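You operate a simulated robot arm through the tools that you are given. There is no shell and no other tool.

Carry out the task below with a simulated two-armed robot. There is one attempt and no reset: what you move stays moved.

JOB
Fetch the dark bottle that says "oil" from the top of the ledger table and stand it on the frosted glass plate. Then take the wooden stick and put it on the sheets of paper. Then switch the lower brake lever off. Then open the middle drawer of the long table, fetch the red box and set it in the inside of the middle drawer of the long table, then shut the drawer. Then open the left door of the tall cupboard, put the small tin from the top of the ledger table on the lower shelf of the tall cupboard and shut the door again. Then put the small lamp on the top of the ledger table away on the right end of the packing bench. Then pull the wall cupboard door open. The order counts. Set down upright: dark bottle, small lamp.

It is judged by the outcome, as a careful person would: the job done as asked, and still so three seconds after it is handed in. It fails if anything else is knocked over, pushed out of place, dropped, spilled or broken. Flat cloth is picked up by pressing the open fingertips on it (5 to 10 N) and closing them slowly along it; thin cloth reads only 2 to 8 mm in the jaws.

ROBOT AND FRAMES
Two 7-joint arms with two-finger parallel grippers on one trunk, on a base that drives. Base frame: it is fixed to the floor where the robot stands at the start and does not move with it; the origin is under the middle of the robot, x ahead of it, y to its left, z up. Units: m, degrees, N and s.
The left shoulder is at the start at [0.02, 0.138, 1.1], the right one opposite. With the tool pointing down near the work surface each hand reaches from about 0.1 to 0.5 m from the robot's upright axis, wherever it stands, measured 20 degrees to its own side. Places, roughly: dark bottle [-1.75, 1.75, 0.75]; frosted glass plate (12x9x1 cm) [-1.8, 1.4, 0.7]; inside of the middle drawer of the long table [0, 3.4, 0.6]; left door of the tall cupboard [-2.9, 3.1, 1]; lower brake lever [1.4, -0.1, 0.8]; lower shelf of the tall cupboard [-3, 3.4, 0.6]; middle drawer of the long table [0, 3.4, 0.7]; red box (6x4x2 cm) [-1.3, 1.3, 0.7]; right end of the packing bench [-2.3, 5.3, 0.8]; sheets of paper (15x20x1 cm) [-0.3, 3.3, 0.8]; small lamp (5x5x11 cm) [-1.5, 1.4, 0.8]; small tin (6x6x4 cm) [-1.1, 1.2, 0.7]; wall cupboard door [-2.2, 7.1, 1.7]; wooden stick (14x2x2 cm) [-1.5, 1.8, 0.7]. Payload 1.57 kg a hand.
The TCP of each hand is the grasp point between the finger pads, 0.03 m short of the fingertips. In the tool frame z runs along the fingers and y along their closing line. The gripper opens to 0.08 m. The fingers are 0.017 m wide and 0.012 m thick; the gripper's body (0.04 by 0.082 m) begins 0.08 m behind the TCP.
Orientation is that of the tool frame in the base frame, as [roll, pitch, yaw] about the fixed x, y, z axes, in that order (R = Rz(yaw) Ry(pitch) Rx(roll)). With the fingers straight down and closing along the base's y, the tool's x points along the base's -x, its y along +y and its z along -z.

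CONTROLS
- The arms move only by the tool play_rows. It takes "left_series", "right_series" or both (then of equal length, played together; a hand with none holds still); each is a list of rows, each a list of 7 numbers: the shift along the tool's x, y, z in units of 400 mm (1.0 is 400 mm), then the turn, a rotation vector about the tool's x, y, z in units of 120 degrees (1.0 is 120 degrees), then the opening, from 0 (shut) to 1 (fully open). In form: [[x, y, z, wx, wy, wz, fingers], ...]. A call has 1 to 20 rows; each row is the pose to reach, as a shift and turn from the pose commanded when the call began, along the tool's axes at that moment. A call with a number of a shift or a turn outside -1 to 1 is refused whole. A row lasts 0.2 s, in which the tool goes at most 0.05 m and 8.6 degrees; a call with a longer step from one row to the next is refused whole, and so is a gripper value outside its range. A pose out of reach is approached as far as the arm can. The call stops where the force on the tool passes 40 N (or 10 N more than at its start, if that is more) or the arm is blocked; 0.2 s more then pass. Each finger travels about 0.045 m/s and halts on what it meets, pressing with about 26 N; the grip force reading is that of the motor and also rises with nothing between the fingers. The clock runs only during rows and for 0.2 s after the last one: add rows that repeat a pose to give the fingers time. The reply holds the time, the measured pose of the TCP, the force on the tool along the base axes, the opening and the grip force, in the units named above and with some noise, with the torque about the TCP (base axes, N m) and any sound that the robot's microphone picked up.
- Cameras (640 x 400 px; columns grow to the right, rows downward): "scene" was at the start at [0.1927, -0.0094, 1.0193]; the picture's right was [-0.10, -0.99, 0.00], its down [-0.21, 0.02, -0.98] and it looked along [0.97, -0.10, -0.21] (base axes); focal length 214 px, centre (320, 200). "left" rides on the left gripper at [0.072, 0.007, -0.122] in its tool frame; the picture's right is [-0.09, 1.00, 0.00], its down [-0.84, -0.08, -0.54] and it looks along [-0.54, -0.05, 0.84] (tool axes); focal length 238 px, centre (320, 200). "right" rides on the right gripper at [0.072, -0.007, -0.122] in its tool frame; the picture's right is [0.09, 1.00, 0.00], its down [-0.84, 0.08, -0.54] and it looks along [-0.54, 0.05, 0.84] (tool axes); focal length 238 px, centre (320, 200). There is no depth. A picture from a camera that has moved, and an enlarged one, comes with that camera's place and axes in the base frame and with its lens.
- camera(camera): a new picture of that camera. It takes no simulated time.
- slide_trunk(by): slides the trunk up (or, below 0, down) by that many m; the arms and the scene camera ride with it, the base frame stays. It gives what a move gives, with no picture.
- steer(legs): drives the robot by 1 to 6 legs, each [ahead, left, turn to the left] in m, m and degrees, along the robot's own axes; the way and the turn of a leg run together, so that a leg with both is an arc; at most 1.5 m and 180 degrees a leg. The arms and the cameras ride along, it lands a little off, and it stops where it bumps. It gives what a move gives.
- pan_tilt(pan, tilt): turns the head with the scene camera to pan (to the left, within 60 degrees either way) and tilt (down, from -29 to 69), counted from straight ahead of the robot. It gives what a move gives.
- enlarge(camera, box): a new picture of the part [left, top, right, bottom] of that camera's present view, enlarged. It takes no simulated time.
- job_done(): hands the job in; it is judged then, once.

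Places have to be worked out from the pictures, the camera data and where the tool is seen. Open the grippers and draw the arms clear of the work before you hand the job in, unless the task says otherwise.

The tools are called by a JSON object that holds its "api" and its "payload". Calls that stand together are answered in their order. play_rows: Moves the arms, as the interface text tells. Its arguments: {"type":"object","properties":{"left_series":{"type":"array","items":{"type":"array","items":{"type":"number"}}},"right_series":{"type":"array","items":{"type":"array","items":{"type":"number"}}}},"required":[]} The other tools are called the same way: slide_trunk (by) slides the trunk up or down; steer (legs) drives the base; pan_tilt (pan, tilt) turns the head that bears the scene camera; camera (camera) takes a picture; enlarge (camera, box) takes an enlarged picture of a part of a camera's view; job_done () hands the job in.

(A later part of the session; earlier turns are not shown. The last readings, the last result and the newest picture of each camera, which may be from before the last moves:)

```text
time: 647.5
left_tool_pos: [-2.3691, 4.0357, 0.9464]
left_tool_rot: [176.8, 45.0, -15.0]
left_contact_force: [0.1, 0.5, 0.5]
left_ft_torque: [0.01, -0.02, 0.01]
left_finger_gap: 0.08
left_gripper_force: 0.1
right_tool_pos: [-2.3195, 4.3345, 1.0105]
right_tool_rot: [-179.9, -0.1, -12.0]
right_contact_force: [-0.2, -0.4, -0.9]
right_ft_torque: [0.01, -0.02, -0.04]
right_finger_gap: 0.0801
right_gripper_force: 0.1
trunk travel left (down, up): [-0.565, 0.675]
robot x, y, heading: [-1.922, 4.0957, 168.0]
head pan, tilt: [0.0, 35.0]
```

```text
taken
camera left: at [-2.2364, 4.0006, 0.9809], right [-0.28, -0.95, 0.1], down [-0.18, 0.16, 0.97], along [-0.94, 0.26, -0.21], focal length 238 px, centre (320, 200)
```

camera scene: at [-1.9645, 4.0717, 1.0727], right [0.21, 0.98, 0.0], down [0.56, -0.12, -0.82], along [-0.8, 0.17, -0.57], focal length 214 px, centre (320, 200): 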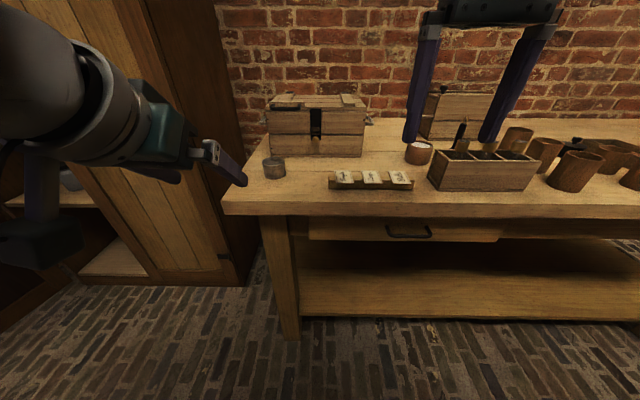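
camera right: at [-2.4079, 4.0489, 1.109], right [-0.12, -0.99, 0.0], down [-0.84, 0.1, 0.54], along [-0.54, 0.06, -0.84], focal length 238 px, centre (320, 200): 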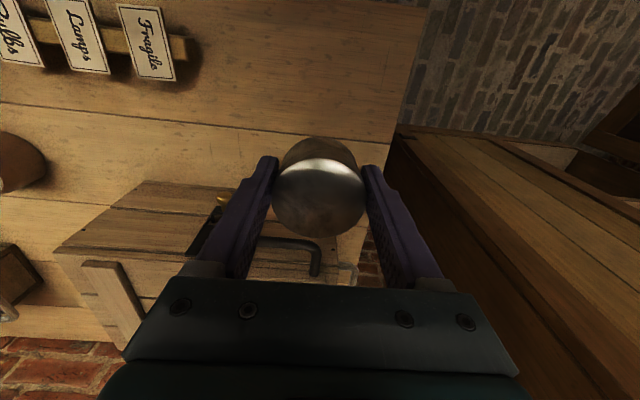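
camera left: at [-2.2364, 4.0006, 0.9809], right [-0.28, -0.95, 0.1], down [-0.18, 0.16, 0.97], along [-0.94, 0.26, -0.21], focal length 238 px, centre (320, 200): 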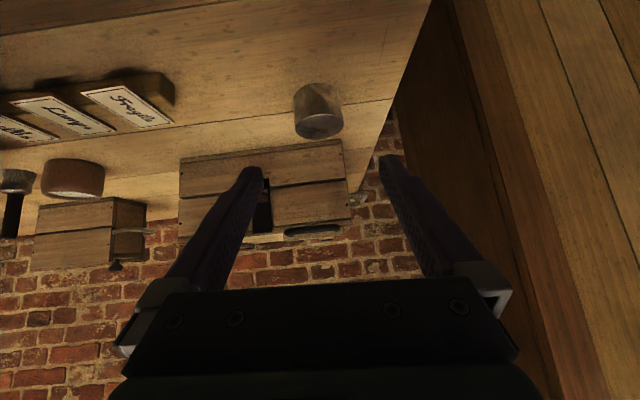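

Aligned. Advancing 16 cm along the 45° line and closing on the tin.

{"api": "play_rows", "payload": {"left_series": [[0, 0, 0.1, 0, 0, 0, 1], [0, 0, 0.2, 0, 0, 0, 1], [0, 0, 0.3, 0, 0, 0, 1], [0, 0, 0.37, 0, 0, 0, 1], [0, 0, 0.4, 0, 0, 0, 1], [0, 0, 0.4, 0, 0, 0, 1]]}}

{"api": "camera", "payload": {"camera": "left"}}

{"api": "enlarge", "payload": {"camera": "scene", "box": [150, 100, 410, 260]}}

```text
time: 648.9
left_tool_pos: [-2.4813, 4.0573, 0.8316]
left_tool_rot: [176.9, 44.9, -15.0]
left_contact_force: [0.1, 0.4, 0.6]
left_ft_torque: [0.03, 0.0, -0.01]
left_finger_gap: 0.0801
left_gripper_force: 0.2
right_tool_pos: [-2.3213, 4.3344, 1.0109]
right_tool_rot: [-179.9, -0.1, -12.0]
right_contact_force: [0.0, 0.2, -0.7]
right_ft_torque: [-0.03, 0.01, 0.0]
right_finger_gap: 0.0797
right_gripper_force: 0.1
trunk travel left (down, up): [-0.565, 0.675]
robot x, y, heading: [-1.9223, 4.0956, 168.1]
head pan, tilt: [0.0, 35.0]
```

```text
taken
camera left: at [-2.3479, 4.0214, 0.8672], right [-0.28, -0.95, 0.1], down [-0.18, 0.16, 0.97], along [-0.94, 0.26, -0.21], focal length 238 px, centre (320, 200)
```

left: 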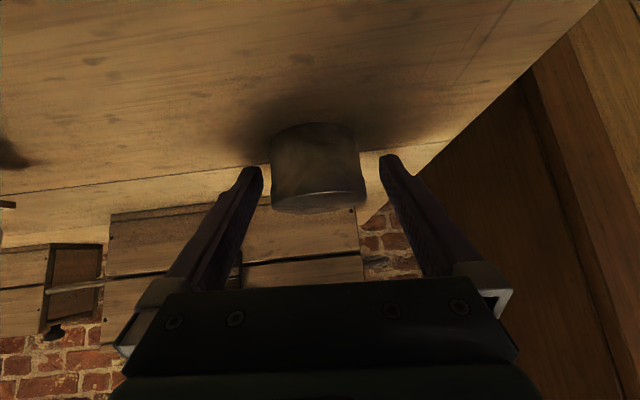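

```text
2.46 times, centred on (280, 180) of scene
camera zoom: at [-2.1063, 4.1346, 1.0727], right [0.21, 0.98, 0.0], down [0.56, -0.12, -0.82], along [-0.8, 0.17, -0.57], focal length 528 px, centre (418, 249)
```

zoom: 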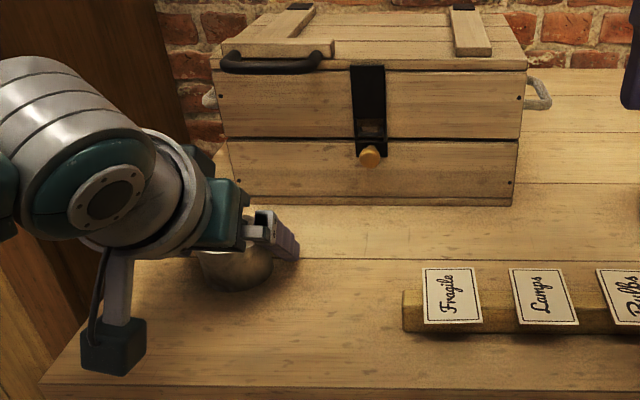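

The tin sits between the fingers. Closing on it and lifting slightly.

{"api": "play_rows", "payload": {"left_series": [[0, 0, 0, 0, 0, 0, 0.8], [0, 0, 0, 0, 0, 0, 0.6], [0, 0, 0, 0, 0, 0, 0.4], [0, 0, 0, 0, 0, 0, 0.4], [0, 0, 0, 0, 0, 0, 0.4]]}}

{"api": "play_rows", "payload": {"left_series": [[-0.02, 0, -0.02, 0, 0, 0, 0.4], [-0.05, 0, -0.05, 0, 0, 0, 0.4], [-0.1, 0, -0.1, 0, 0, 0, 0.4], [-0.16, 0, -0.16, 0, 0, 0, 0.4], [-0.2, 0, -0.2, 0, 0, 0, 0.4]]}}

{"api": "camera", "payload": {"camera": "left"}}

{"api": "camera", "payload": {"camera": "scene"}}

```text
time: 650.1
left_tool_pos: [-2.4811, 4.0572, 0.8316]
left_tool_rot: [176.9, 44.9, -15.0]
left_contact_force: [-0.1, 0.3, 0.6]
left_ft_torque: [0.01, 0.03, -0.01]
left_finger_gap: 0.0559
left_gripper_force: 26.4
right_tool_pos: [-2.3197, 4.3356, 1.0104]
right_tool_rot: [-179.9, -0.1, -12.0]
right_contact_force: [-0.6, -0.1, -0.5]
right_ft_torque: [0.02, -0.04, -0.02]
right_finger_gap: 0.0801
right_gripper_force: 0.1
trunk travel left (down, up): [-0.565, 0.675]
robot x, y, heading: [-1.9212, 4.0922, 168.1]
head pan, tilt: [0.0, 35.0]
```

```text
time: 651.3
left_tool_pos: [-2.479, 4.0605, 0.9454]
left_tool_rot: [176.8, 44.9, -15.1]
left_contact_force: [-0.2, -0.1, -0.4]
left_ft_torque: [0.0, 0.0, 0.03]
left_finger_gap: 0.056
left_gripper_force: 26.4
right_tool_pos: [-2.3189, 4.3349, 1.0117]
right_tool_rot: [-179.8, -0.1, -11.9]
right_contact_force: [0.8, 0.2, -0.6]
right_ft_torque: [-0.03, 0.01, 0.01]
right_finger_gap: 0.0799
right_gripper_force: 0.0
trunk travel left (down, up): [-0.565, 0.675]
robot x, y, heading: [-1.922, 4.093, 167.8]
head pan, tilt: [0.0, 35.0]
```

```text
taken
camera left: at [-2.3465, 4.0249, 0.9804], right [-0.28, -0.95, 0.1], down [-0.18, 0.16, 0.97], along [-0.94, 0.26, -0.22], focal length 238 px, centre (320, 200)
```

left: 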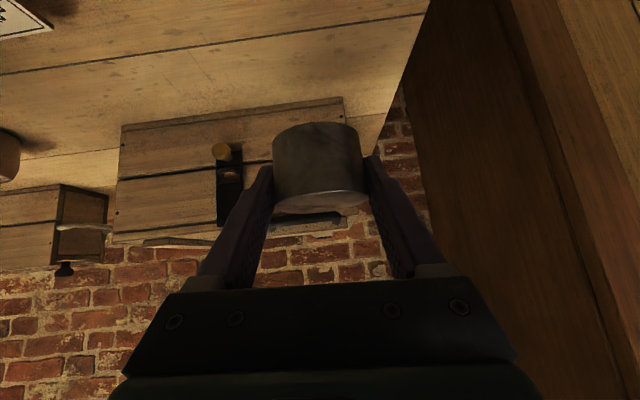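

```text
taken
camera scene: at [-2.1063, 4.1346, 1.0727], right [0.21, 0.98, 0.0], down [0.56, -0.12, -0.82], along [-0.8, 0.17, -0.57], focal length 214 px, centre (320, 200)
```

scene: 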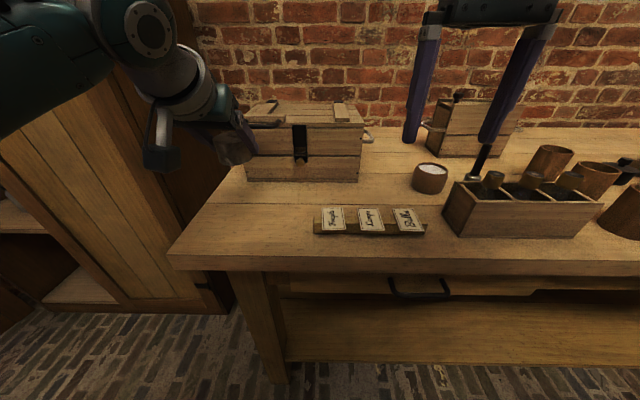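

Re-grasped in the left hand, tin upright at 45° tilt. I'll back off, tuck the right arm in, lower the trunk, and move across to the cupboard opening.

{"api": "steer", "payload": {"legs": [[-0.3, 0, 0]]}}

{"api": "play_rows", "payload": {"right_series": [[0.06, 0, -0.012, 0, 0.016, 0, 0.8], [0.12, 0, -0.025, 0, 0.031, 0, 0.5], [0.18, 0, -0.037, 0, 0.047, 0, 0.2], [0.24, 0, -0.05, 0, 0.063, 0, 0], [0.3, 0, -0.062, 0, 0.078, 0, 0], [0.36, 0, -0.075, 0, 0.094, 0, 0], [0.42, 0, -0.087, 0, 0.11, 0, 0], [0.475, 0, -0.1, 0, 0.125, 0, 0], [0.475, 0, -0.1, 0, 0.125, 0, 0]]}}

{"api": "slide_trunk", "payload": {"by": -0.22}}

{"api": "steer", "payload": {"legs": [[0, 0.84, 0.3]]}}

{"api": "pan_tilt", "payload": {"pan": 0, "tilt": 15}}

{"api": "camera", "payload": {"camera": "scene"}}

```text
time: 653.4
left_tool_pos: [-2.1856, 3.9989, 0.9443]
left_tool_rot: [176.9, 44.9, -15.0]
left_contact_force: [0.9, 1.1, 0.5]
left_ft_torque: [-0.02, -0.01, 0.01]
left_finger_gap: 0.0562
left_gripper_force: 25.8
right_tool_pos: [-2.0246, 4.2719, 1.0119]
right_tool_rot: [-179.8, -0.1, -12.2]
right_contact_force: [0.8, 0.2, -0.3]
right_ft_torque: [-0.04, 0.0, 0.02]
right_finger_gap: 0.0801
right_gripper_force: 0.1
trunk travel left (down, up): [-0.565, 0.675]
robot x, y, heading: [-1.6275, 4.0348, 167.8]
head pan, tilt: [0.0, 35.0]
```

```text
time: 655.4
left_tool_pos: [-2.1854, 3.9993, 0.9447]
left_tool_rot: [176.8, 45.0, -15.1]
left_contact_force: [-0.5, 0.1, -1.3]
left_ft_torque: [0.01, 0.0, -0.02]
left_finger_gap: 0.056
left_gripper_force: 26.3
right_tool_pos: [-1.839, 4.232, 1.0517]
right_tool_rot: [-180.0, -15.1, -12.2]
right_contact_force: [-0.3, 0.1, -0.4]
right_ft_torque: [-0.01, 0.01, 0.0]
right_finger_gap: 0.0
right_gripper_force: 21.7
trunk travel left (down, up): [-0.565, 0.675]
robot x, y, heading: [-1.6297, 4.0309, 168.2]
head pan, tilt: [0.0, 35.0]
```

```text
time: 657.7
left_tool_pos: [-2.1853, 3.9992, 0.7263]
left_tool_rot: [176.8, 45.0, -15.2]
left_contact_force: [-0.3, -0.2, 0.0]
left_ft_torque: [0.0, -0.04, 0.01]
left_finger_gap: 0.0562
left_gripper_force: 26.3
right_tool_pos: [-1.8388, 4.2318, 0.8301]
right_tool_rot: [-179.9, -15.1, -12.2]
right_contact_force: [0.4, 0.4, -0.2]
right_ft_torque: [0.01, 0.0, 0.02]
right_finger_gap: 0.0
right_gripper_force: 21.7
trunk travel left (down, up): [-0.345, 0.895]
robot x, y, heading: [-1.626, 4.0339, 168.2]
head pan, tilt: [0.0, 35.0]
```

```text
time: 662.2
left_tool_pos: [-2.3579, 3.1786, 0.7257]
left_tool_rot: [176.7, 44.9, -14.8]
left_contact_force: [0.1, -0.1, -0.3]
left_ft_torque: [0.01, 0.03, 0.01]
left_finger_gap: 0.0561
left_gripper_force: 25.5
right_tool_pos: [-2.0125, 3.4128, 0.8312]
right_tool_rot: [-179.9, -15.1, -11.8]
right_contact_force: [0.0, -1.0, -0.1]
right_ft_torque: [0.0, 0.01, 0.0]
right_finger_gap: 0.0
right_gripper_force: 21.1
trunk travel left (down, up): [-0.345, 0.895]
robot x, y, heading: [-1.8044, 3.213, 168.4]
head pan, tilt: [0.0, 35.0]
```

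```text
time: 663.0
left_tool_pos: [-2.3581, 3.178, 0.7244]
left_tool_rot: [176.8, 44.9, -14.9]
left_contact_force: [-0.3, -0.2, -1.1]
left_ft_torque: [0.0, -0.01, -0.02]
left_finger_gap: 0.0561
left_gripper_force: 25.9
right_tool_pos: [-2.012, 3.4124, 0.8313]
right_tool_rot: [-179.8, -15.0, -12.0]
right_contact_force: [0.3, -0.1, 0.5]
right_ft_torque: [0.02, 0.01, 0.02]
right_finger_gap: 0.0001
right_gripper_force: 21.6
trunk travel left (down, up): [-0.345, 0.895]
robot x, y, heading: [-1.7971, 3.2133, 168.0]
head pan, tilt: [0.0, 15.0]
```

```text
taken
camera scene: at [-1.9899, 3.2538, 0.8846], right [0.21, 0.98, 0.0], down [0.25, -0.05, -0.97], along [-0.95, 0.2, -0.26], focal length 214 px, centre (320, 200)
```

scene: 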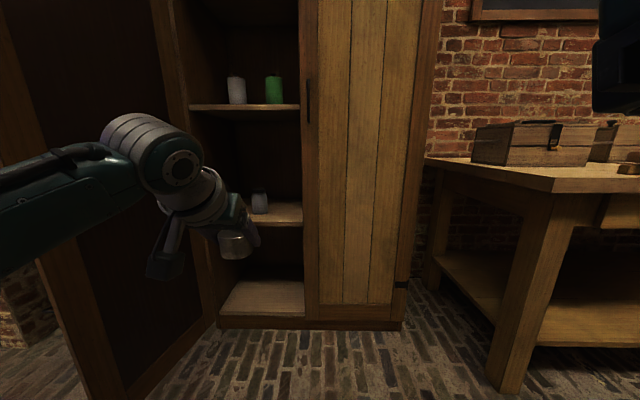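

The way in is clear: lower shelf top ≈0.57, jar on its left part, 13 cm free beside it. Driving in 0.40 m first.

{"api": "steer", "payload": {"legs": [[0.4, 0, 0]]}}

{"api": "camera", "payload": {"camera": "scene"}}

{"api": "camera", "payload": {"camera": "left"}}

```text
time: 665.5
left_tool_pos: [-2.752, 3.2614, 0.725]
left_tool_rot: [176.8, 44.8, -15.0]
left_contact_force: [0.5, -0.6, -0.2]
left_ft_torque: [0.01, 0.0, 0.01]
left_finger_gap: 0.056
left_gripper_force: 26.4
right_tool_pos: [-2.4074, 3.4965, 0.8318]
right_tool_rot: [-179.8, -15.0, -11.9]
right_contact_force: [1.0, -0.3, 0.9]
right_ft_torque: [-0.01, 0.02, 0.04]
right_finger_gap: 0.0002
right_gripper_force: 21.1
trunk travel left (down, up): [-0.345, 0.895]
robot x, y, heading: [-2.191, 3.2988, 168.1]
head pan, tilt: [0.0, 15.0]
```

```text
taken
camera scene: at [-2.3833, 3.3366, 0.8847], right [0.21, 0.98, 0.0], down [0.25, -0.05, -0.97], along [-0.95, 0.2, -0.26], focal length 214 px, centre (320, 200)
```

scene: 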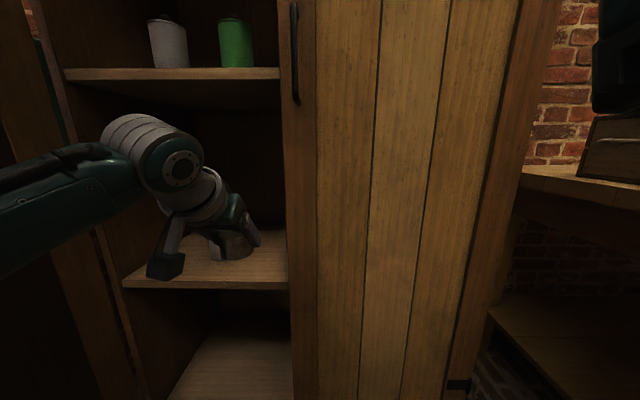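

```text
taken
camera left: at [-2.6182, 3.2257, 0.7602], right [-0.28, -0.95, 0.1], down [-0.18, 0.16, 0.97], along [-0.94, 0.26, -0.21], focal length 238 px, centre (320, 200)
```

left: 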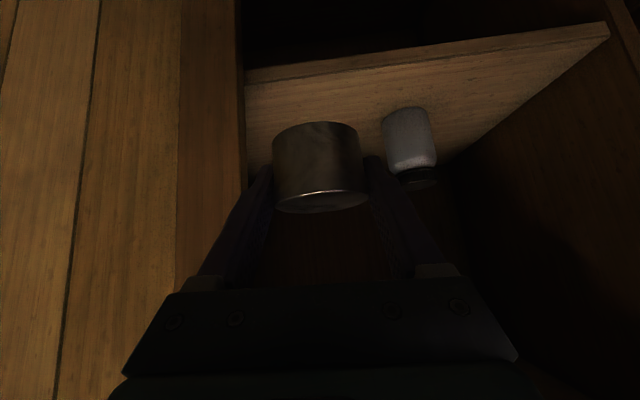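

Good line: the stile clears on one side, the jar on the other. Another 0.155 m in.

{"api": "steer", "payload": {"legs": [[0.155, 0, 0]]}}

{"api": "camera", "payload": {"camera": "left"}}

{"api": "camera", "payload": {"camera": "scene"}}

```text
time: 666.9
left_tool_pos: [-2.9041, 3.2946, 0.724]
left_tool_rot: [176.9, 44.9, -15.0]
left_contact_force: [-1.3, -0.2, -1.3]
left_ft_torque: [0.0, -0.03, 0.0]
left_finger_gap: 0.0561
left_gripper_force: 25.7
right_tool_pos: [-2.5582, 3.5287, 0.8317]
right_tool_rot: [-179.9, -15.1, -12.0]
right_contact_force: [-0.5, 0.8, 0.4]
right_ft_torque: [-0.02, 0.0, -0.02]
right_finger_gap: 0.0001
right_gripper_force: 21.1
trunk travel left (down, up): [-0.345, 0.895]
robot x, y, heading: [-2.3478, 3.3268, 168.0]
head pan, tilt: [0.0, 15.0]
```

```text
taken
camera left: at [-2.7715, 3.2587, 0.7601], right [-0.28, -0.95, 0.1], down [-0.18, 0.16, 0.97], along [-0.94, 0.26, -0.22], focal length 238 px, centre (320, 200)
```

left: 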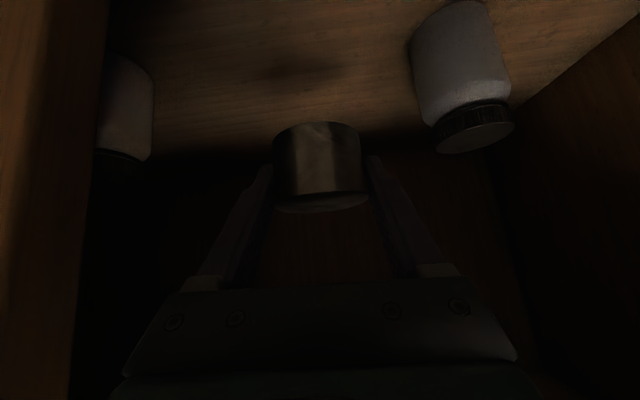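

```text
taken
camera scene: at [-2.5365, 3.3693, 0.8847], right [0.21, 0.98, 0.0], down [0.25, -0.05, -0.97], along [-0.94, 0.2, -0.26], focal length 214 px, centre (320, 200)
```

scene: 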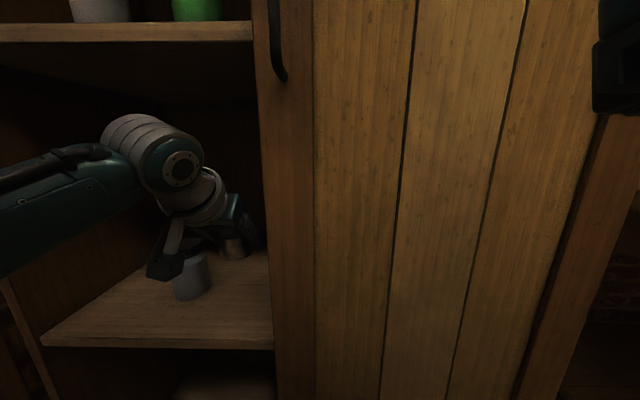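

Tin is between two jars with ~15 cm to each, about 6 cm behind the shelf edge. Lowering it ~9 cm and 2 cm deeper.

{"api": "play_rows", "payload": {"left_series": [[0.025, 0, 0.039, 0, 0, 0, 0.4], [0.05, 0, 0.078, 0, 0, 0, 0.4], [0.074, 0, 0.117, 0, 0, 0, 0.4], [0.1, 0, 0.156, 0, 0, 0, 0.4], [0.124, 0, 0.1945, 0, 0, 0, 0.4], [0.124, 0, 0.1945, 0, 0, 0, 0.4]]}}

{"api": "camera", "payload": {"camera": "left"}}

```text
time: 668.3
left_tool_pos: [-2.9252, 3.2954, 0.6358]
left_tool_rot: [176.8, 45.0, -15.1]
left_contact_force: [-0.7, 0.4, -0.1]
left_ft_torque: [0.0, -0.03, 0.0]
left_finger_gap: 0.0562
left_gripper_force: 26.1
right_tool_pos: [-2.5589, 3.5273, 0.831]
right_tool_rot: [-179.9, -15.1, -11.9]
right_contact_force: [-0.2, 0.3, -1.3]
right_ft_torque: [-0.01, 0.04, -0.02]
right_finger_gap: 0.0
right_gripper_force: 21.6
trunk travel left (down, up): [-0.345, 0.895]
robot x, y, heading: [-2.3481, 3.3293, 167.9]
head pan, tilt: [0.0, 15.0]
```

```text
taken
camera left: at [-2.792, 3.2596, 0.6697], right [-0.28, -0.95, 0.1], down [-0.18, 0.16, 0.97], along [-0.94, 0.26, -0.21], focal length 238 px, centre (320, 200)
```

left: 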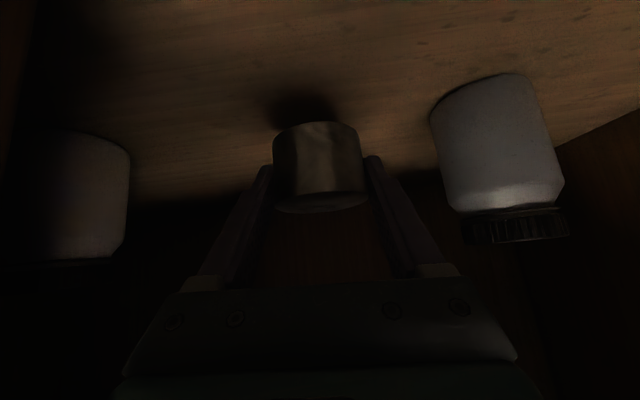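

Still ~3 cm above the shelf. Lowering more in small steps.

{"api": "play_rows", "payload": {"left_series": [[0.0088, 0, 0.0088, 0, 0, 0, 0.4], [0.0177, 0, 0.0177, 0, 0, 0, 0.4], [0.0265, 0, 0.0265, 0, 0, 0, 0.4], [0.0354, 0, 0.0354, 0, 0, 0, 0.4], [0.0407, 0, 0.0407, 0, 0, 0, 0.4], [0.046, 0, 0.046, 0, 0, 0, 0.4], [0.046, 0, 0.046, 0, 0, 0, 0.4]]}}

```text
time: 669.9
left_tool_pos: [-2.9253, 3.2946, 0.6086]
left_tool_rot: [176.8, 44.7, -15.0]
left_contact_force: [0.6, -0.6, -0.8]
left_ft_torque: [0.02, 0.0, -0.01]
left_finger_gap: 0.0561
left_gripper_force: 26.0
right_tool_pos: [-2.5598, 3.528, 0.8316]
right_tool_rot: [-179.9, -15.1, -11.9]
right_contact_force: [0.7, -0.1, -0.9]
right_ft_torque: [0.0, 0.01, -0.01]
right_finger_gap: 0.0
right_gripper_force: 21.1
trunk travel left (down, up): [-0.345, 0.895]
robot x, y, heading: [-2.3458, 3.3242, 168.1]
head pan, tilt: [0.0, 15.0]
```

{"api": "play_rows", "payload": {"left_series": [[0.0035, 0, 0.0035, 0, 0, 0, 0.4], [0.007, 0, 0.007, 0, 0, 0, 0.4], [0.0105, 0, 0.0105, 0, 0, 0, 0.4], [0.014, 0, 0.014, 0, 0, 0, 0.4], [0.0175, 0, 0.0175, 0, 0, 0, 0.4], [0.0175, 0, 0.0175, 0, 0, 0, 0.4]]}}

{"api": "camera", "payload": {"camera": "left"}}

```text
time: 671.3
left_tool_pos: [-2.9245, 3.2936, 0.6005]
left_tool_rot: [176.9, 44.9, -15.1]
left_contact_force: [0.0, 1.0, -0.5]
left_ft_torque: [0.02, 0.03, -0.01]
left_finger_gap: 0.0562
left_gripper_force: 26.3
right_tool_pos: [-2.5591, 3.5284, 0.8322]
right_tool_rot: [-179.9, -15.1, -12.0]
right_contact_force: [1.2, -0.6, 0.7]
right_ft_torque: [-0.01, -0.01, -0.01]
right_finger_gap: 0.0
right_gripper_force: 20.8
trunk travel left (down, up): [-0.345, 0.895]
robot x, y, heading: [-2.3455, 3.3296, 167.9]
head pan, tilt: [0.0, 15.0]
```

```text
taken
camera left: at [-2.7915, 3.2579, 0.6342], right [-0.28, -0.95, 0.1], down [-0.18, 0.16, 0.97], along [-0.94, 0.26, -0.22], focal length 238 px, centre (320, 200)
```

left: 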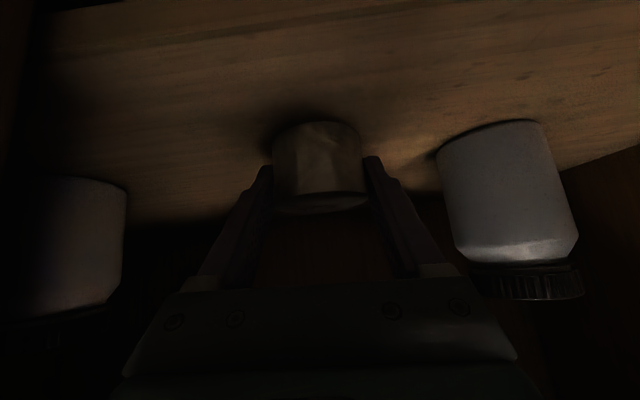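

Nearly touching. Continuing very slowly.

{"api": "play_rows", "payload": {"left_series": [[0.0025, 0, 0.0025, 0, 0, 0, 0.4], [0.005, 0, 0.005, 0, 0, 0, 0.4], [0.0075, 0, 0.0075, 0, 0, 0, 0.4], [0.01, 0, 0.01, 0, 0, 0, 0.4], [0.0125, 0, 0.0125, 0, 0, 0, 0.4], [0.015, 0, 0.015, 0, 0, 0, 0.4], [0.015, 0, 0.015, 0, 0, 0, 0.4]]}}

```text
time: 672.9
left_tool_pos: [-2.9273, 3.2936, 0.5934]
left_tool_rot: [176.8, 45.2, -15.1]
left_contact_force: [5.0, -0.5, 15.0]
left_ft_torque: [-0.01, -0.26, -0.03]
left_finger_gap: 0.0562
left_gripper_force: 26.3
right_tool_pos: [-2.5594, 3.5284, 0.8314]
right_tool_rot: [-179.9, -15.1, -12.0]
right_contact_force: [0.1, -0.6, 0.1]
right_ft_torque: [-0.02, 0.03, -0.01]
right_finger_gap: 0.0
right_gripper_force: 21.3
trunk travel left (down, up): [-0.345, 0.895]
robot x, y, heading: [-2.3505, 3.3281, 168.0]
head pan, tilt: [0.0, 15.0]
```

Contact (15 N): the tin is on the lower shelf. Easing, opening, and withdrawing along the 45° line.

{"api": "play_rows", "payload": {"left_series": [[-0.002, 0, -0.002, 0, 0, 0, 0.4], [-0.002, 0, -0.002, 0, 0, 0, 0.8], [-0.002, 0, -0.002, 0, 0, 0, 1], [-0.002, 0, -0.002, 0, 0, 0, 1], [-0.002, 0, -0.05, 0, 0, 0, 1], [-0.002, 0, -0.12, 0, 0, 0, 1], [-0.002, 0, -0.2, 0, 0, 0, 1], [-0.002, 0, -0.28, 0, 0, 0, 1]]}}

{"api": "camera", "payload": {"camera": "left"}}

{"api": "steer", "payload": {"legs": [[-0.4, 0, 0]]}}

{"api": "camera", "payload": {"camera": "scene"}}

```text
time: 674.7
left_tool_pos: [-2.8467, 3.2784, 0.6702]
left_tool_rot: [176.8, 44.7, -15.1]
left_contact_force: [-0.5, 0.2, -0.2]
left_ft_torque: [0.0, -0.01, 0.01]
left_finger_gap: 0.08
left_gripper_force: 0.1
right_tool_pos: [-2.5588, 3.5288, 0.8307]
right_tool_rot: [-180.0, -15.2, -12.0]
right_contact_force: [0.1, -0.4, -0.8]
right_ft_torque: [-0.01, 0.02, -0.01]
right_finger_gap: 0.0001
right_gripper_force: 21.5
trunk travel left (down, up): [-0.345, 0.895]
robot x, y, heading: [-2.3477, 3.3281, 168.0]
head pan, tilt: [0.0, 15.0]
```

```text
taken
camera left: at [-2.7138, 3.2434, 0.7055], right [-0.28, -0.95, 0.1], down [-0.18, 0.16, 0.97], along [-0.94, 0.26, -0.22], focal length 238 px, centre (320, 200)
```

left: 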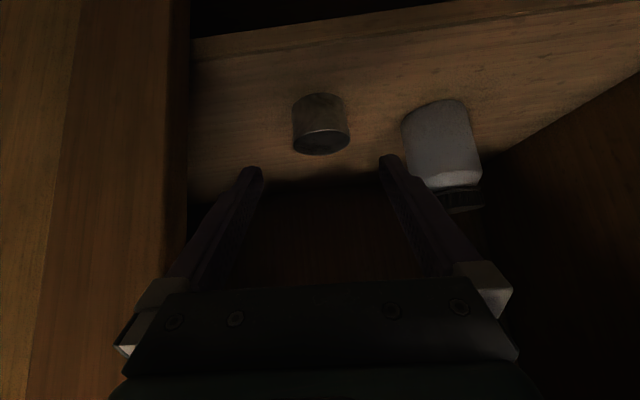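

```text
time: 677.2
left_tool_pos: [-2.4546, 3.198, 0.6693]
left_tool_rot: [176.9, 44.9, -15.2]
left_contact_force: [0.3, 0.4, 0.2]
left_ft_torque: [-0.01, -0.02, 0.0]
left_finger_gap: 0.0804
left_gripper_force: 0.1
right_tool_pos: [-2.1659, 3.4455, 0.8313]
right_tool_rot: [-179.9, -15.1, -12.2]
right_contact_force: [-0.3, 0.0, -0.8]
right_ft_torque: [0.01, 0.02, 0.01]
right_finger_gap: 0.0
right_gripper_force: 21.3
trunk travel left (down, up): [-0.345, 0.895]
robot x, y, heading: [-1.9529, 3.2474, 168.0]
head pan, tilt: [0.0, 15.0]
```

```text
taken
camera scene: at [-2.1433, 3.2858, 0.8847], right [0.21, 0.98, 0.0], down [0.25, -0.05, -0.97], along [-0.94, 0.2, -0.26], focal length 214 px, centre (320, 200)
```

scene: 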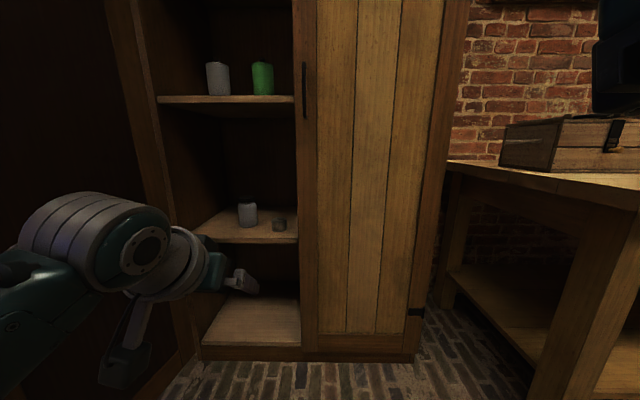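

The tin sits on the lower shelf beside the jar. Now to shut the door: I'll close the fingers, back out, go round the door's edge to its outer side and push it closed.

{"api": "play_rows", "payload": {"left_series": [[0, 0, 0, 0, 0, 0, 0.5], [0, 0, 0, 0, 0, 0, 0], [0, 0, 0, 0, 0, 0, 0], [0, 0, 0, 0, 0, 0, 0]]}}

{"api": "steer", "payload": {"legs": [[-0.3, 0, 0], [0, 0.58, 0]]}}

{"api": "camera", "payload": {"camera": "scene"}}

```text
time: 678.2
left_tool_pos: [-2.4555, 3.1972, 0.6704]
left_tool_rot: [176.8, 44.9, -15.2]
left_contact_force: [-0.1, -0.3, 0.1]
left_ft_torque: [0.01, -0.02, 0.0]
left_finger_gap: 0.0
left_gripper_force: 3.7
right_tool_pos: [-2.1665, 3.4455, 0.8309]
right_tool_rot: [-179.9, -15.1, -12.1]
right_contact_force: [-0.4, -0.8, -0.1]
right_ft_torque: [-0.01, -0.03, -0.04]
right_finger_gap: 0.0
right_gripper_force: 21.8
trunk travel left (down, up): [-0.345, 0.895]
robot x, y, heading: [-1.9538, 3.2471, 168.0]
head pan, tilt: [0.0, 15.0]
```

```text
time: 683.1
left_tool_pos: [-2.2857, 2.5719, 0.6705]
left_tool_rot: [176.8, 44.9, -15.2]
left_contact_force: [-0.1, 0.2, 0.3]
left_ft_torque: [0.01, 0.0, -0.01]
left_finger_gap: 0.0001
left_gripper_force: 21.5
right_tool_pos: [-1.9943, 2.8202, 0.8312]
right_tool_rot: [-179.9, -15.1, -12.0]
right_contact_force: [1.0, -0.6, 0.3]
right_ft_torque: [0.02, 0.01, 0.01]
right_finger_gap: 0.0
right_gripper_force: 21.5
trunk travel left (down, up): [-0.345, 0.895]
robot x, y, heading: [-1.7847, 2.6229, 168.2]
head pan, tilt: [0.0, 15.0]
```

```text
taken
camera scene: at [-1.973, 2.6611, 0.8847], right [0.21, 0.98, 0.0], down [0.25, -0.05, -0.97], along [-0.94, 0.2, -0.26], focal length 214 px, centre (320, 200)
```

scene: 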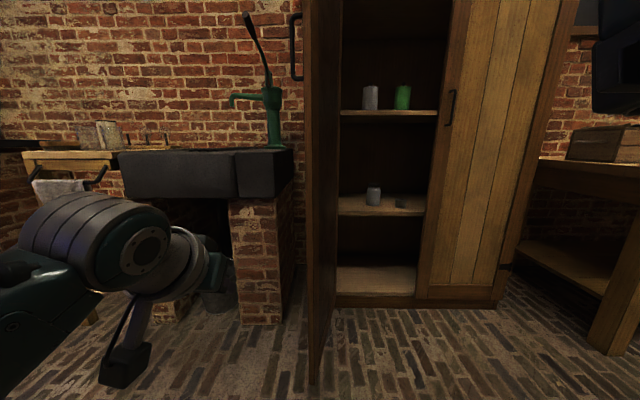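

Door edge-on in view; tip ≈[-2.51, 2.75]. Advancing 0.33 m on its outer side, then sweeping right.

{"api": "steer", "payload": {"legs": [[0.33, 0, 0], [0, -0.25, 0]]}}

{"api": "camera", "payload": {"camera": "scene"}}

```text
time: 686.8
left_tool_pos: [-2.5585, 2.8857, 0.6697]
left_tool_rot: [176.8, 44.9, -15.4]
left_contact_force: [0.1, -0.4, 0.6]
left_ft_torque: [0.0, 0.0, 0.01]
left_finger_gap: 0.0001
left_gripper_force: 21.3
right_tool_pos: [-2.2678, 3.134, 0.8319]
right_tool_rot: [-179.9, -15.1, -12.4]
right_contact_force: [-0.4, -0.7, 0.0]
right_ft_torque: [-0.02, -0.01, -0.01]
right_finger_gap: 0.0
right_gripper_force: 21.4
trunk travel left (down, up): [-0.345, 0.895]
robot x, y, heading: [-2.0587, 2.9343, 167.7]
head pan, tilt: [0.0, 15.0]
```

```text
taken
camera scene: at [-2.2458, 2.974, 0.8847], right [0.21, 0.98, 0.0], down [0.25, -0.05, -0.97], along [-0.94, 0.21, -0.26], focal length 214 px, centre (320, 200)
```

scene: 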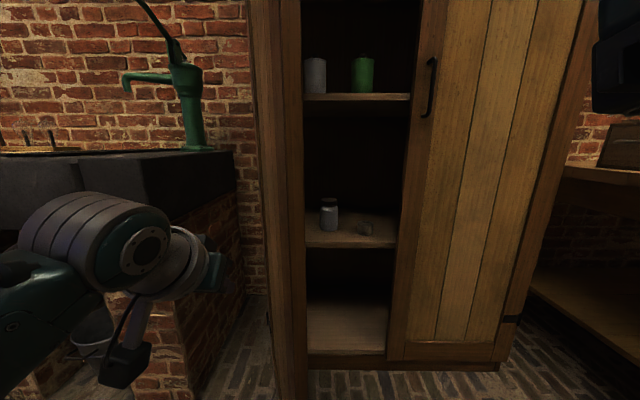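

The door is starting to swing shut. Continuing to sweep right.

{"api": "steer", "payload": {"legs": [[0, -0.18, 0]]}}

{"api": "camera", "payload": {"camera": "scene"}}

{"api": "camera", "payload": {"camera": "left"}}

```text
time: 688.2
left_tool_pos: [-2.5202, 3.0604, 0.6707]
left_tool_rot: [176.8, 45.0, -15.3]
left_contact_force: [0.2, 1.0, -0.5]
left_ft_torque: [-0.04, 0.01, 0.03]
left_finger_gap: 0.0003
left_gripper_force: 20.8
right_tool_pos: [-2.23, 3.3081, 0.8323]
right_tool_rot: [-179.9, -15.1, -12.4]
right_contact_force: [0.1, 0.7, -0.2]
right_ft_torque: [-0.02, 0.01, 0.01]
right_finger_gap: 0.0
right_gripper_force: 21.1
trunk travel left (down, up): [-0.345, 0.895]
robot x, y, heading: [-2.0193, 3.1072, 167.8]
head pan, tilt: [0.0, 15.0]
```

```text
taken
camera scene: at [-2.2077, 3.1486, 0.8847], right [0.21, 0.98, 0.0], down [0.25, -0.05, -0.97], along [-0.94, 0.21, -0.26], focal length 214 px, centre (320, 200)
```

scene: 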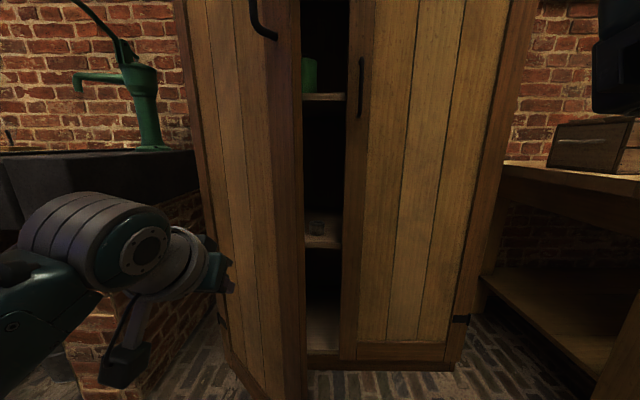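

```text
taken
camera left: at [-2.3869, 3.0242, 0.7057], right [-0.29, -0.95, 0.1], down [-0.18, 0.16, 0.97], along [-0.94, 0.26, -0.21], focal length 238 px, centre (320, 200)
```

left: 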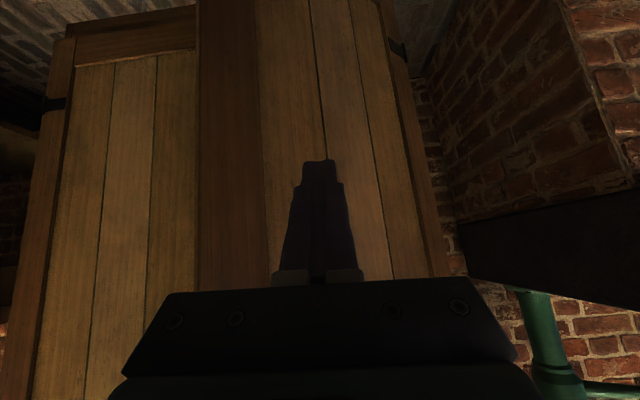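

Door half closed and facing me. Now pushing forward (and slightly right) with the fingertips on its outer face.

{"api": "steer", "payload": {"legs": [[0.16, -0.08, 0]]}}

{"api": "camera", "payload": {"camera": "scene"}}

```text
time: 689.8
left_tool_pos: [-2.6579, 3.1711, 0.6701]
left_tool_rot: [176.8, 45.0, -15.4]
left_contact_force: [0.4, 1.4, -0.9]
left_ft_torque: [0.01, 0.0, 0.0]
left_finger_gap: 0.0
left_gripper_force: 21.5
right_tool_pos: [-2.3684, 3.4201, 0.8317]
right_tool_rot: [-179.9, -15.1, -12.3]
right_contact_force: [0.1, 0.4, -0.3]
right_ft_torque: [-0.01, -0.01, -0.02]
right_finger_gap: 0.0
right_gripper_force: 21.2
trunk travel left (down, up): [-0.345, 0.895]
robot x, y, heading: [-2.1546, 3.2197, 167.9]
head pan, tilt: [0.0, 15.0]
```

```text
taken
camera scene: at [-2.3463, 3.2599, 0.8848], right [0.21, 0.98, 0.0], down [0.25, -0.05, -0.97], along [-0.94, 0.2, -0.26], focal length 214 px, centre (320, 200)
```

scene: 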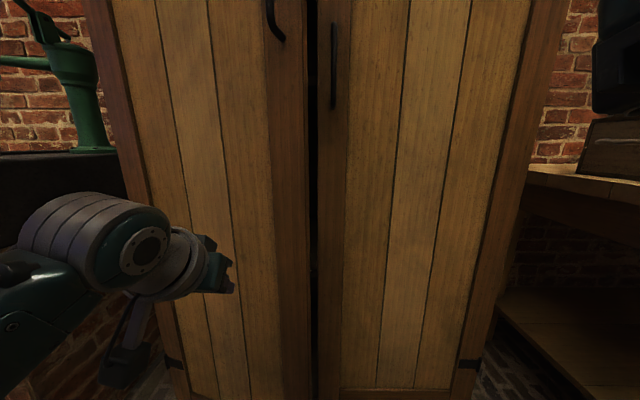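

Nearly shut — a narrow gap remains. Pushing on gently.

{"api": "steer", "payload": {"legs": [[0.08, -0.03, 0]]}}

{"api": "camera", "payload": {"camera": "scene"}}

```text
time: 690.8
left_tool_pos: [-2.7298, 3.2173, 0.67]
left_tool_rot: [176.8, 44.9, -15.4]
left_contact_force: [0.4, 0.6, 0.4]
left_ft_torque: [-0.02, -0.02, 0.02]
left_finger_gap: 0.0001
left_gripper_force: 20.6
right_tool_pos: [-2.4396, 3.4656, 0.8321]
right_tool_rot: [-179.8, -15.2, -12.4]
right_contact_force: [0.2, -0.3, -0.5]
right_ft_torque: [0.0, -0.03, -0.03]
right_finger_gap: 0.0
right_gripper_force: 21.6
trunk travel left (down, up): [-0.345, 0.895]
robot x, y, heading: [-2.2262, 3.262, 167.5]
head pan, tilt: [0.0, 15.0]
```

```text
taken
camera scene: at [-2.4174, 3.306, 0.8847], right [0.21, 0.98, 0.0], down [0.25, -0.05, -0.97], along [-0.94, 0.21, -0.26], focal length 214 px, centre (320, 200)
```

scene: 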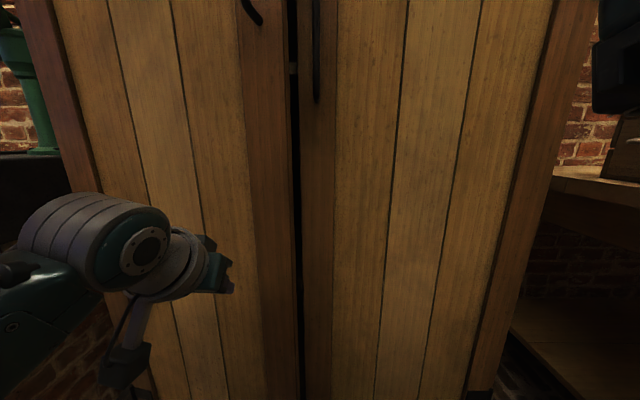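

Still a slit at the seam. Pushing ahead a few more centimetres until resistance.

{"api": "steer", "payload": {"legs": [[0.06, 0, 0]]}}

{"api": "camera", "payload": {"camera": "scene"}}

```text
time: 691.8
left_tool_pos: [-2.7886, 3.2303, 0.6707]
left_tool_rot: [176.8, 44.9, -15.3]
left_contact_force: [-0.3, -0.2, 0.4]
left_ft_torque: [-0.02, -0.01, -0.01]
left_finger_gap: 0.0
left_gripper_force: 20.8
right_tool_pos: [-2.4981, 3.4773, 0.8311]
right_tool_rot: [-179.9, -15.2, -12.4]
right_contact_force: [-0.3, -0.1, 0.8]
right_ft_torque: [-0.01, -0.01, 0.01]
right_finger_gap: 0.0
right_gripper_force: 20.9
trunk travel left (down, up): [-0.345, 0.895]
robot x, y, heading: [-2.2838, 3.2775, 168.2]
head pan, tilt: [0.0, 15.0]
```

```text
taken
camera scene: at [-2.4759, 3.3185, 0.8847], right [0.21, 0.98, 0.0], down [0.25, -0.05, -0.97], along [-0.94, 0.2, -0.26], focal length 214 px, centre (320, 200)
```

scene: 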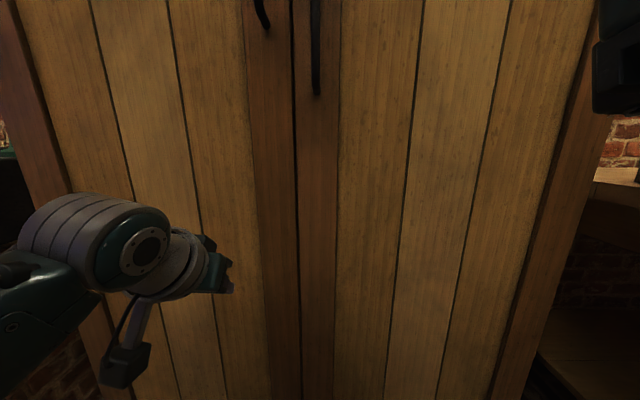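

The seam is closed to a line. A final 2 cm to feel the stop.

{"api": "steer", "payload": {"legs": [[0.02, 0, 0]]}}

{"api": "enlarge", "payload": {"camera": "scene", "box": [220, 0, 380, 200]}}

```text
time: 692.6
left_tool_pos: [-2.8074, 3.2337, 0.6692]
left_tool_rot: [176.8, 44.9, -15.4]
left_contact_force: [-0.3, 0.3, -0.2]
left_ft_torque: [0.02, 0.02, 0.0]
left_finger_gap: 0.0002
left_gripper_force: 21.9
right_tool_pos: [-2.5164, 3.4823, 0.8315]
right_tool_rot: [-179.7, -15.3, -12.3]
right_contact_force: [0.0, 0.3, -0.4]
right_ft_torque: [0.04, 0.0, -0.01]
right_finger_gap: 0.0001
right_gripper_force: 21.5
trunk travel left (down, up): [-0.345, 0.895]
robot x, y, heading: [-2.3049, 3.2802, 167.9]
head pan, tilt: [0.0, 15.0]
```

```text
2.00 times, centred on (300, 100) of scene
camera zoom: at [-2.495, 3.3226, 0.8847], right [0.21, 0.98, 0.0], down [0.25, -0.05, -0.97], along [-0.94, 0.2, -0.26], focal length 429 px, centre (360, 400)
```

zoom: 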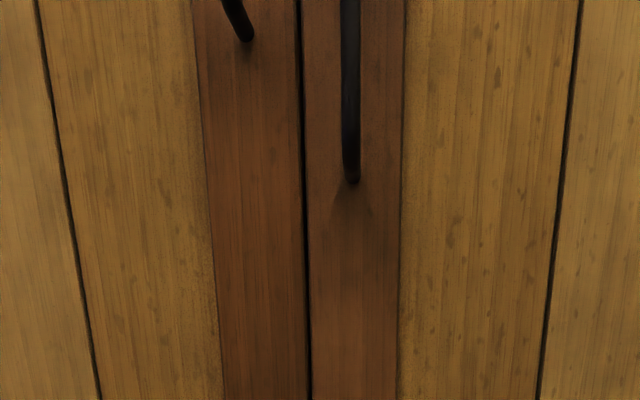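

No resistance yet; another 1.5 cm.

{"api": "steer", "payload": {"legs": [[0.02, 0, 0]]}}

{"api": "camera", "payload": {"camera": "left"}}

```text
time: 693.5
left_tool_pos: [-2.8215, 3.2372, 0.6701]
left_tool_rot: [176.7, 44.4, -15.3]
left_contact_force: [5.7, -1.5, 1.1]
left_ft_torque: [-0.02, 0.0, -0.01]
left_finger_gap: 0.0
left_gripper_force: 21.0
right_tool_pos: [-2.5344, 3.4855, 0.8315]
right_tool_rot: [-179.9, -15.2, -12.3]
right_contact_force: [-0.4, 0.5, -0.3]
right_ft_torque: [-0.01, -0.01, 0.02]
right_finger_gap: 0.0
right_gripper_force: 21.7
trunk travel left (down, up): [-0.345, 0.895]
robot x, y, heading: [-2.3244, 3.2864, 167.9]
head pan, tilt: [0.0, 15.0]
stopped in leg 1: the force on the tool passed its limit at 75 N (the readings are from after the stop); the commanded pose is now the measured one
```

```text
taken
camera left: at [-2.6888, 3.2011, 0.7057], right [-0.29, -0.95, 0.1], down [-0.19, 0.16, 0.97], along [-0.94, 0.26, -0.23], focal length 238 px, centre (320, 200)
```

left: 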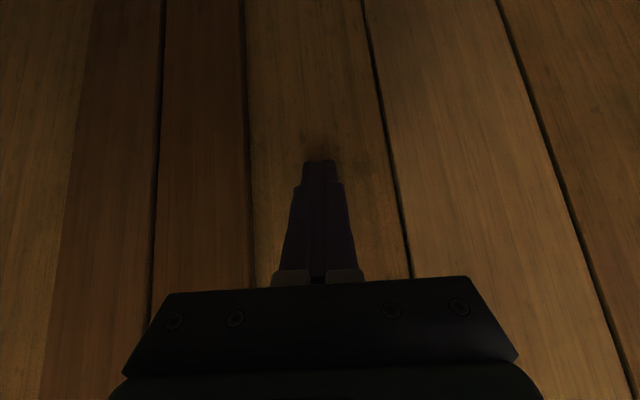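

75 N at the stop — the door is firmly shut. Now the lamp: backing away, folding the left hand down, raising the trunk, and driving to the ledger table's south-west side.

{"api": "steer", "payload": {"legs": [[-0.45, 0, 0]]}}

{"api": "play_rows", "payload": {"left_series": [[-0.05, 0, -0.05, 0, 0.04, 0, 0.3], [-0.1, 0, -0.1, 0, 0.08, 0, 0.6], [-0.15, 0, -0.15, 0, 0.125, 0, 1], [-0.2, 0, -0.22, 0, 0.17, 0, 1], [-0.22, 0, -0.3, 0, 0.21, 0, 1], [-0.24, 0, -0.38, 0, 0.25, 0, 1], [-0.25, 0, -0.42, 0, 0.3, 0, 1], [-0.25, 0, -0.45, 0, 0.34, 0, 1], [-0.25, 0, -0.45, 0, 0.378, 0, 1], [-0.25, 0, -0.45, 0, 0.378, 0, 1]]}}

{"api": "slide_trunk", "payload": {"by": 0.4}}

{"api": "camera", "payload": {"camera": "scene"}}

```text
time: 696.2
left_tool_pos: [-2.3824, 3.1424, 0.6699]
left_tool_rot: [176.8, 44.4, -15.3]
left_contact_force: [1.1, 0.7, 0.9]
left_ft_torque: [0.03, -0.05, 0.03]
left_finger_gap: 0.0
left_gripper_force: 21.2
right_tool_pos: [-2.094, 3.3904, 0.8315]
right_tool_rot: [-179.9, -15.2, -12.1]
right_contact_force: [0.3, 0.4, -0.1]
right_ft_torque: [0.0, -0.01, -0.01]
right_finger_gap: 0.0001
right_gripper_force: 21.1
trunk travel left (down, up): [-0.345, 0.895]
robot x, y, heading: [-1.8867, 3.1905, 167.9]
head pan, tilt: [0.0, 15.0]
```

```text
time: 698.4
left_tool_pos: [-2.349, 3.1506, 0.8614]
left_tool_rot: [177.5, -2.3, -14.4]
left_contact_force: [-0.3, 0.1, 0.5]
left_ft_torque: [0.0, -0.03, -0.01]
left_finger_gap: 0.0801
left_gripper_force: 0.1
left hand out of reach, approached as far as the arm can: row 5, 6, 7, 8, 9, 10
right_tool_pos: [-2.0955, 3.3897, 0.83]
right_tool_rot: [-179.9, -15.1, -12.2]
right_contact_force: [-0.2, 0.1, 0.1]
right_ft_torque: [0.0, -0.02, -0.02]
right_finger_gap: 0.0
right_gripper_force: 21.2
trunk travel left (down, up): [-0.345, 0.895]
robot x, y, heading: [-1.885, 3.1892, 168.1]
head pan, tilt: [0.0, 15.0]
```

```text
time: 702.2
left_tool_pos: [-2.3493, 3.1474, 1.2597]
left_tool_rot: [177.8, -2.5, -13.9]
left_contact_force: [-0.8, -0.3, 0.3]
left_ft_torque: [-0.01, -0.02, -0.01]
left_finger_gap: 0.0801
left_gripper_force: 0.0
right_tool_pos: [-2.0935, 3.3903, 1.2313]
right_tool_rot: [-180.0, -15.2, -12.2]
right_contact_force: [-0.4, -0.7, -0.5]
right_ft_torque: [-0.03, 0.01, -0.01]
right_finger_gap: 0.0
right_gripper_force: 20.9
trunk travel left (down, up): [-0.745, 0.495]
robot x, y, heading: [-1.8839, 3.1928, 167.5]
head pan, tilt: [0.0, 15.0]
```

```text
taken
camera scene: at [-2.0724, 3.2312, 1.2847], right [0.21, 0.98, 0.0], down [0.25, -0.05, -0.97], along [-0.94, 0.2, -0.26], focal length 214 px, centre (320, 200)
```

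scene: 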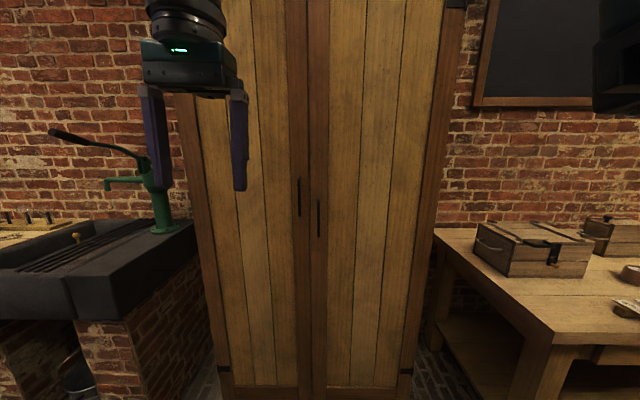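

Both doors are shut and the pump is as it was. Driving to the ledger table's south-west side.

{"api": "steer", "payload": {"legs": [[0, 0, 101], [0.85, 0, 0], [0, -0.52, 0], [1.5, 0, 0], [0.35, 0, 0], [0, 0.55, 0]]}}

{"api": "steer", "payload": {"legs": [[0, 0, 133.5]]}}

{"api": "pan_tilt", "payload": {"pan": 0, "tilt": 40}}

{"api": "camera", "payload": {"camera": "scene"}}

```text
time: 725.3
left_tool_pos: [-1.7572, 0.0438, 1.2584]
left_tool_rot: [177.7, -2.7, 87.7]
left_contact_force: [-0.1, 0.4, 0.3]
left_ft_torque: [-0.01, -0.01, -0.01]
left_finger_gap: 0.0802
left_gripper_force: 0.0
right_tool_pos: [-2.0485, 0.2466, 1.2318]
right_tool_rot: [-179.9, -15.1, 88.9]
right_contact_force: [0.3, 0.1, -0.2]
right_ft_torque: [-0.01, 0.03, 0.0]
right_finger_gap: 0.0003
right_gripper_force: 21.3
trunk travel left (down, up): [-0.745, 0.495]
robot x, y, heading: [-1.8941, 0.4923, -90.8]
head pan, tilt: [0.0, 15.0]
```

```text
time: 731.3
left_tool_pos: [-1.6619, 0.8986, 1.257]
left_tool_rot: [177.7, -2.9, -138.5]
left_contact_force: [0.2, 0.3, 0.3]
left_ft_torque: [-0.01, 0.01, 0.0]
left_finger_gap: 0.08
left_gripper_force: 0.0
right_tool_pos: [-1.6067, 0.549, 1.2298]
right_tool_rot: [-179.9, -15.1, -137.3]
right_contact_force: [0.4, -0.2, -0.2]
right_ft_torque: [0.0, -0.05, 0.0]
right_finger_gap: 0.0
right_gripper_force: 21.3
trunk travel left (down, up): [-0.745, 0.495]
robot x, y, heading: [-1.8909, 0.4916, 42.8]
head pan, tilt: [0.0, 15.0]
```

```text
time: 732.2
left_tool_pos: [-1.6619, 0.8991, 1.2571]
left_tool_rot: [177.7, -2.8, -138.5]
left_contact_force: [-0.1, -0.2, 0.3]
left_ft_torque: [0.02, 0.01, -0.01]
left_finger_gap: 0.0801
left_gripper_force: 0.2
right_tool_pos: [-1.6067, 0.5501, 1.2311]
right_tool_rot: [-179.8, -15.1, -137.4]
right_contact_force: [0.4, -0.3, -0.1]
right_ft_torque: [0.04, -0.01, -0.03]
right_finger_gap: 0.0001
right_gripper_force: 21.5
trunk travel left (down, up): [-0.745, 0.495]
robot x, y, heading: [-1.8921, 0.49, 42.7]
head pan, tilt: [0.0, 40.0]
```

```text
taken
camera scene: at [-1.7559, 0.6175, 1.2452], right [0.68, -0.73, 0.0], down [-0.47, -0.44, -0.77], along [0.56, 0.52, -0.64], focal length 214 px, centre (320, 200)
```

scene: 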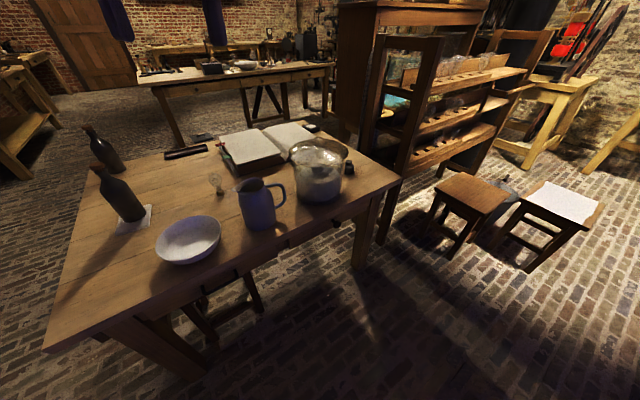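

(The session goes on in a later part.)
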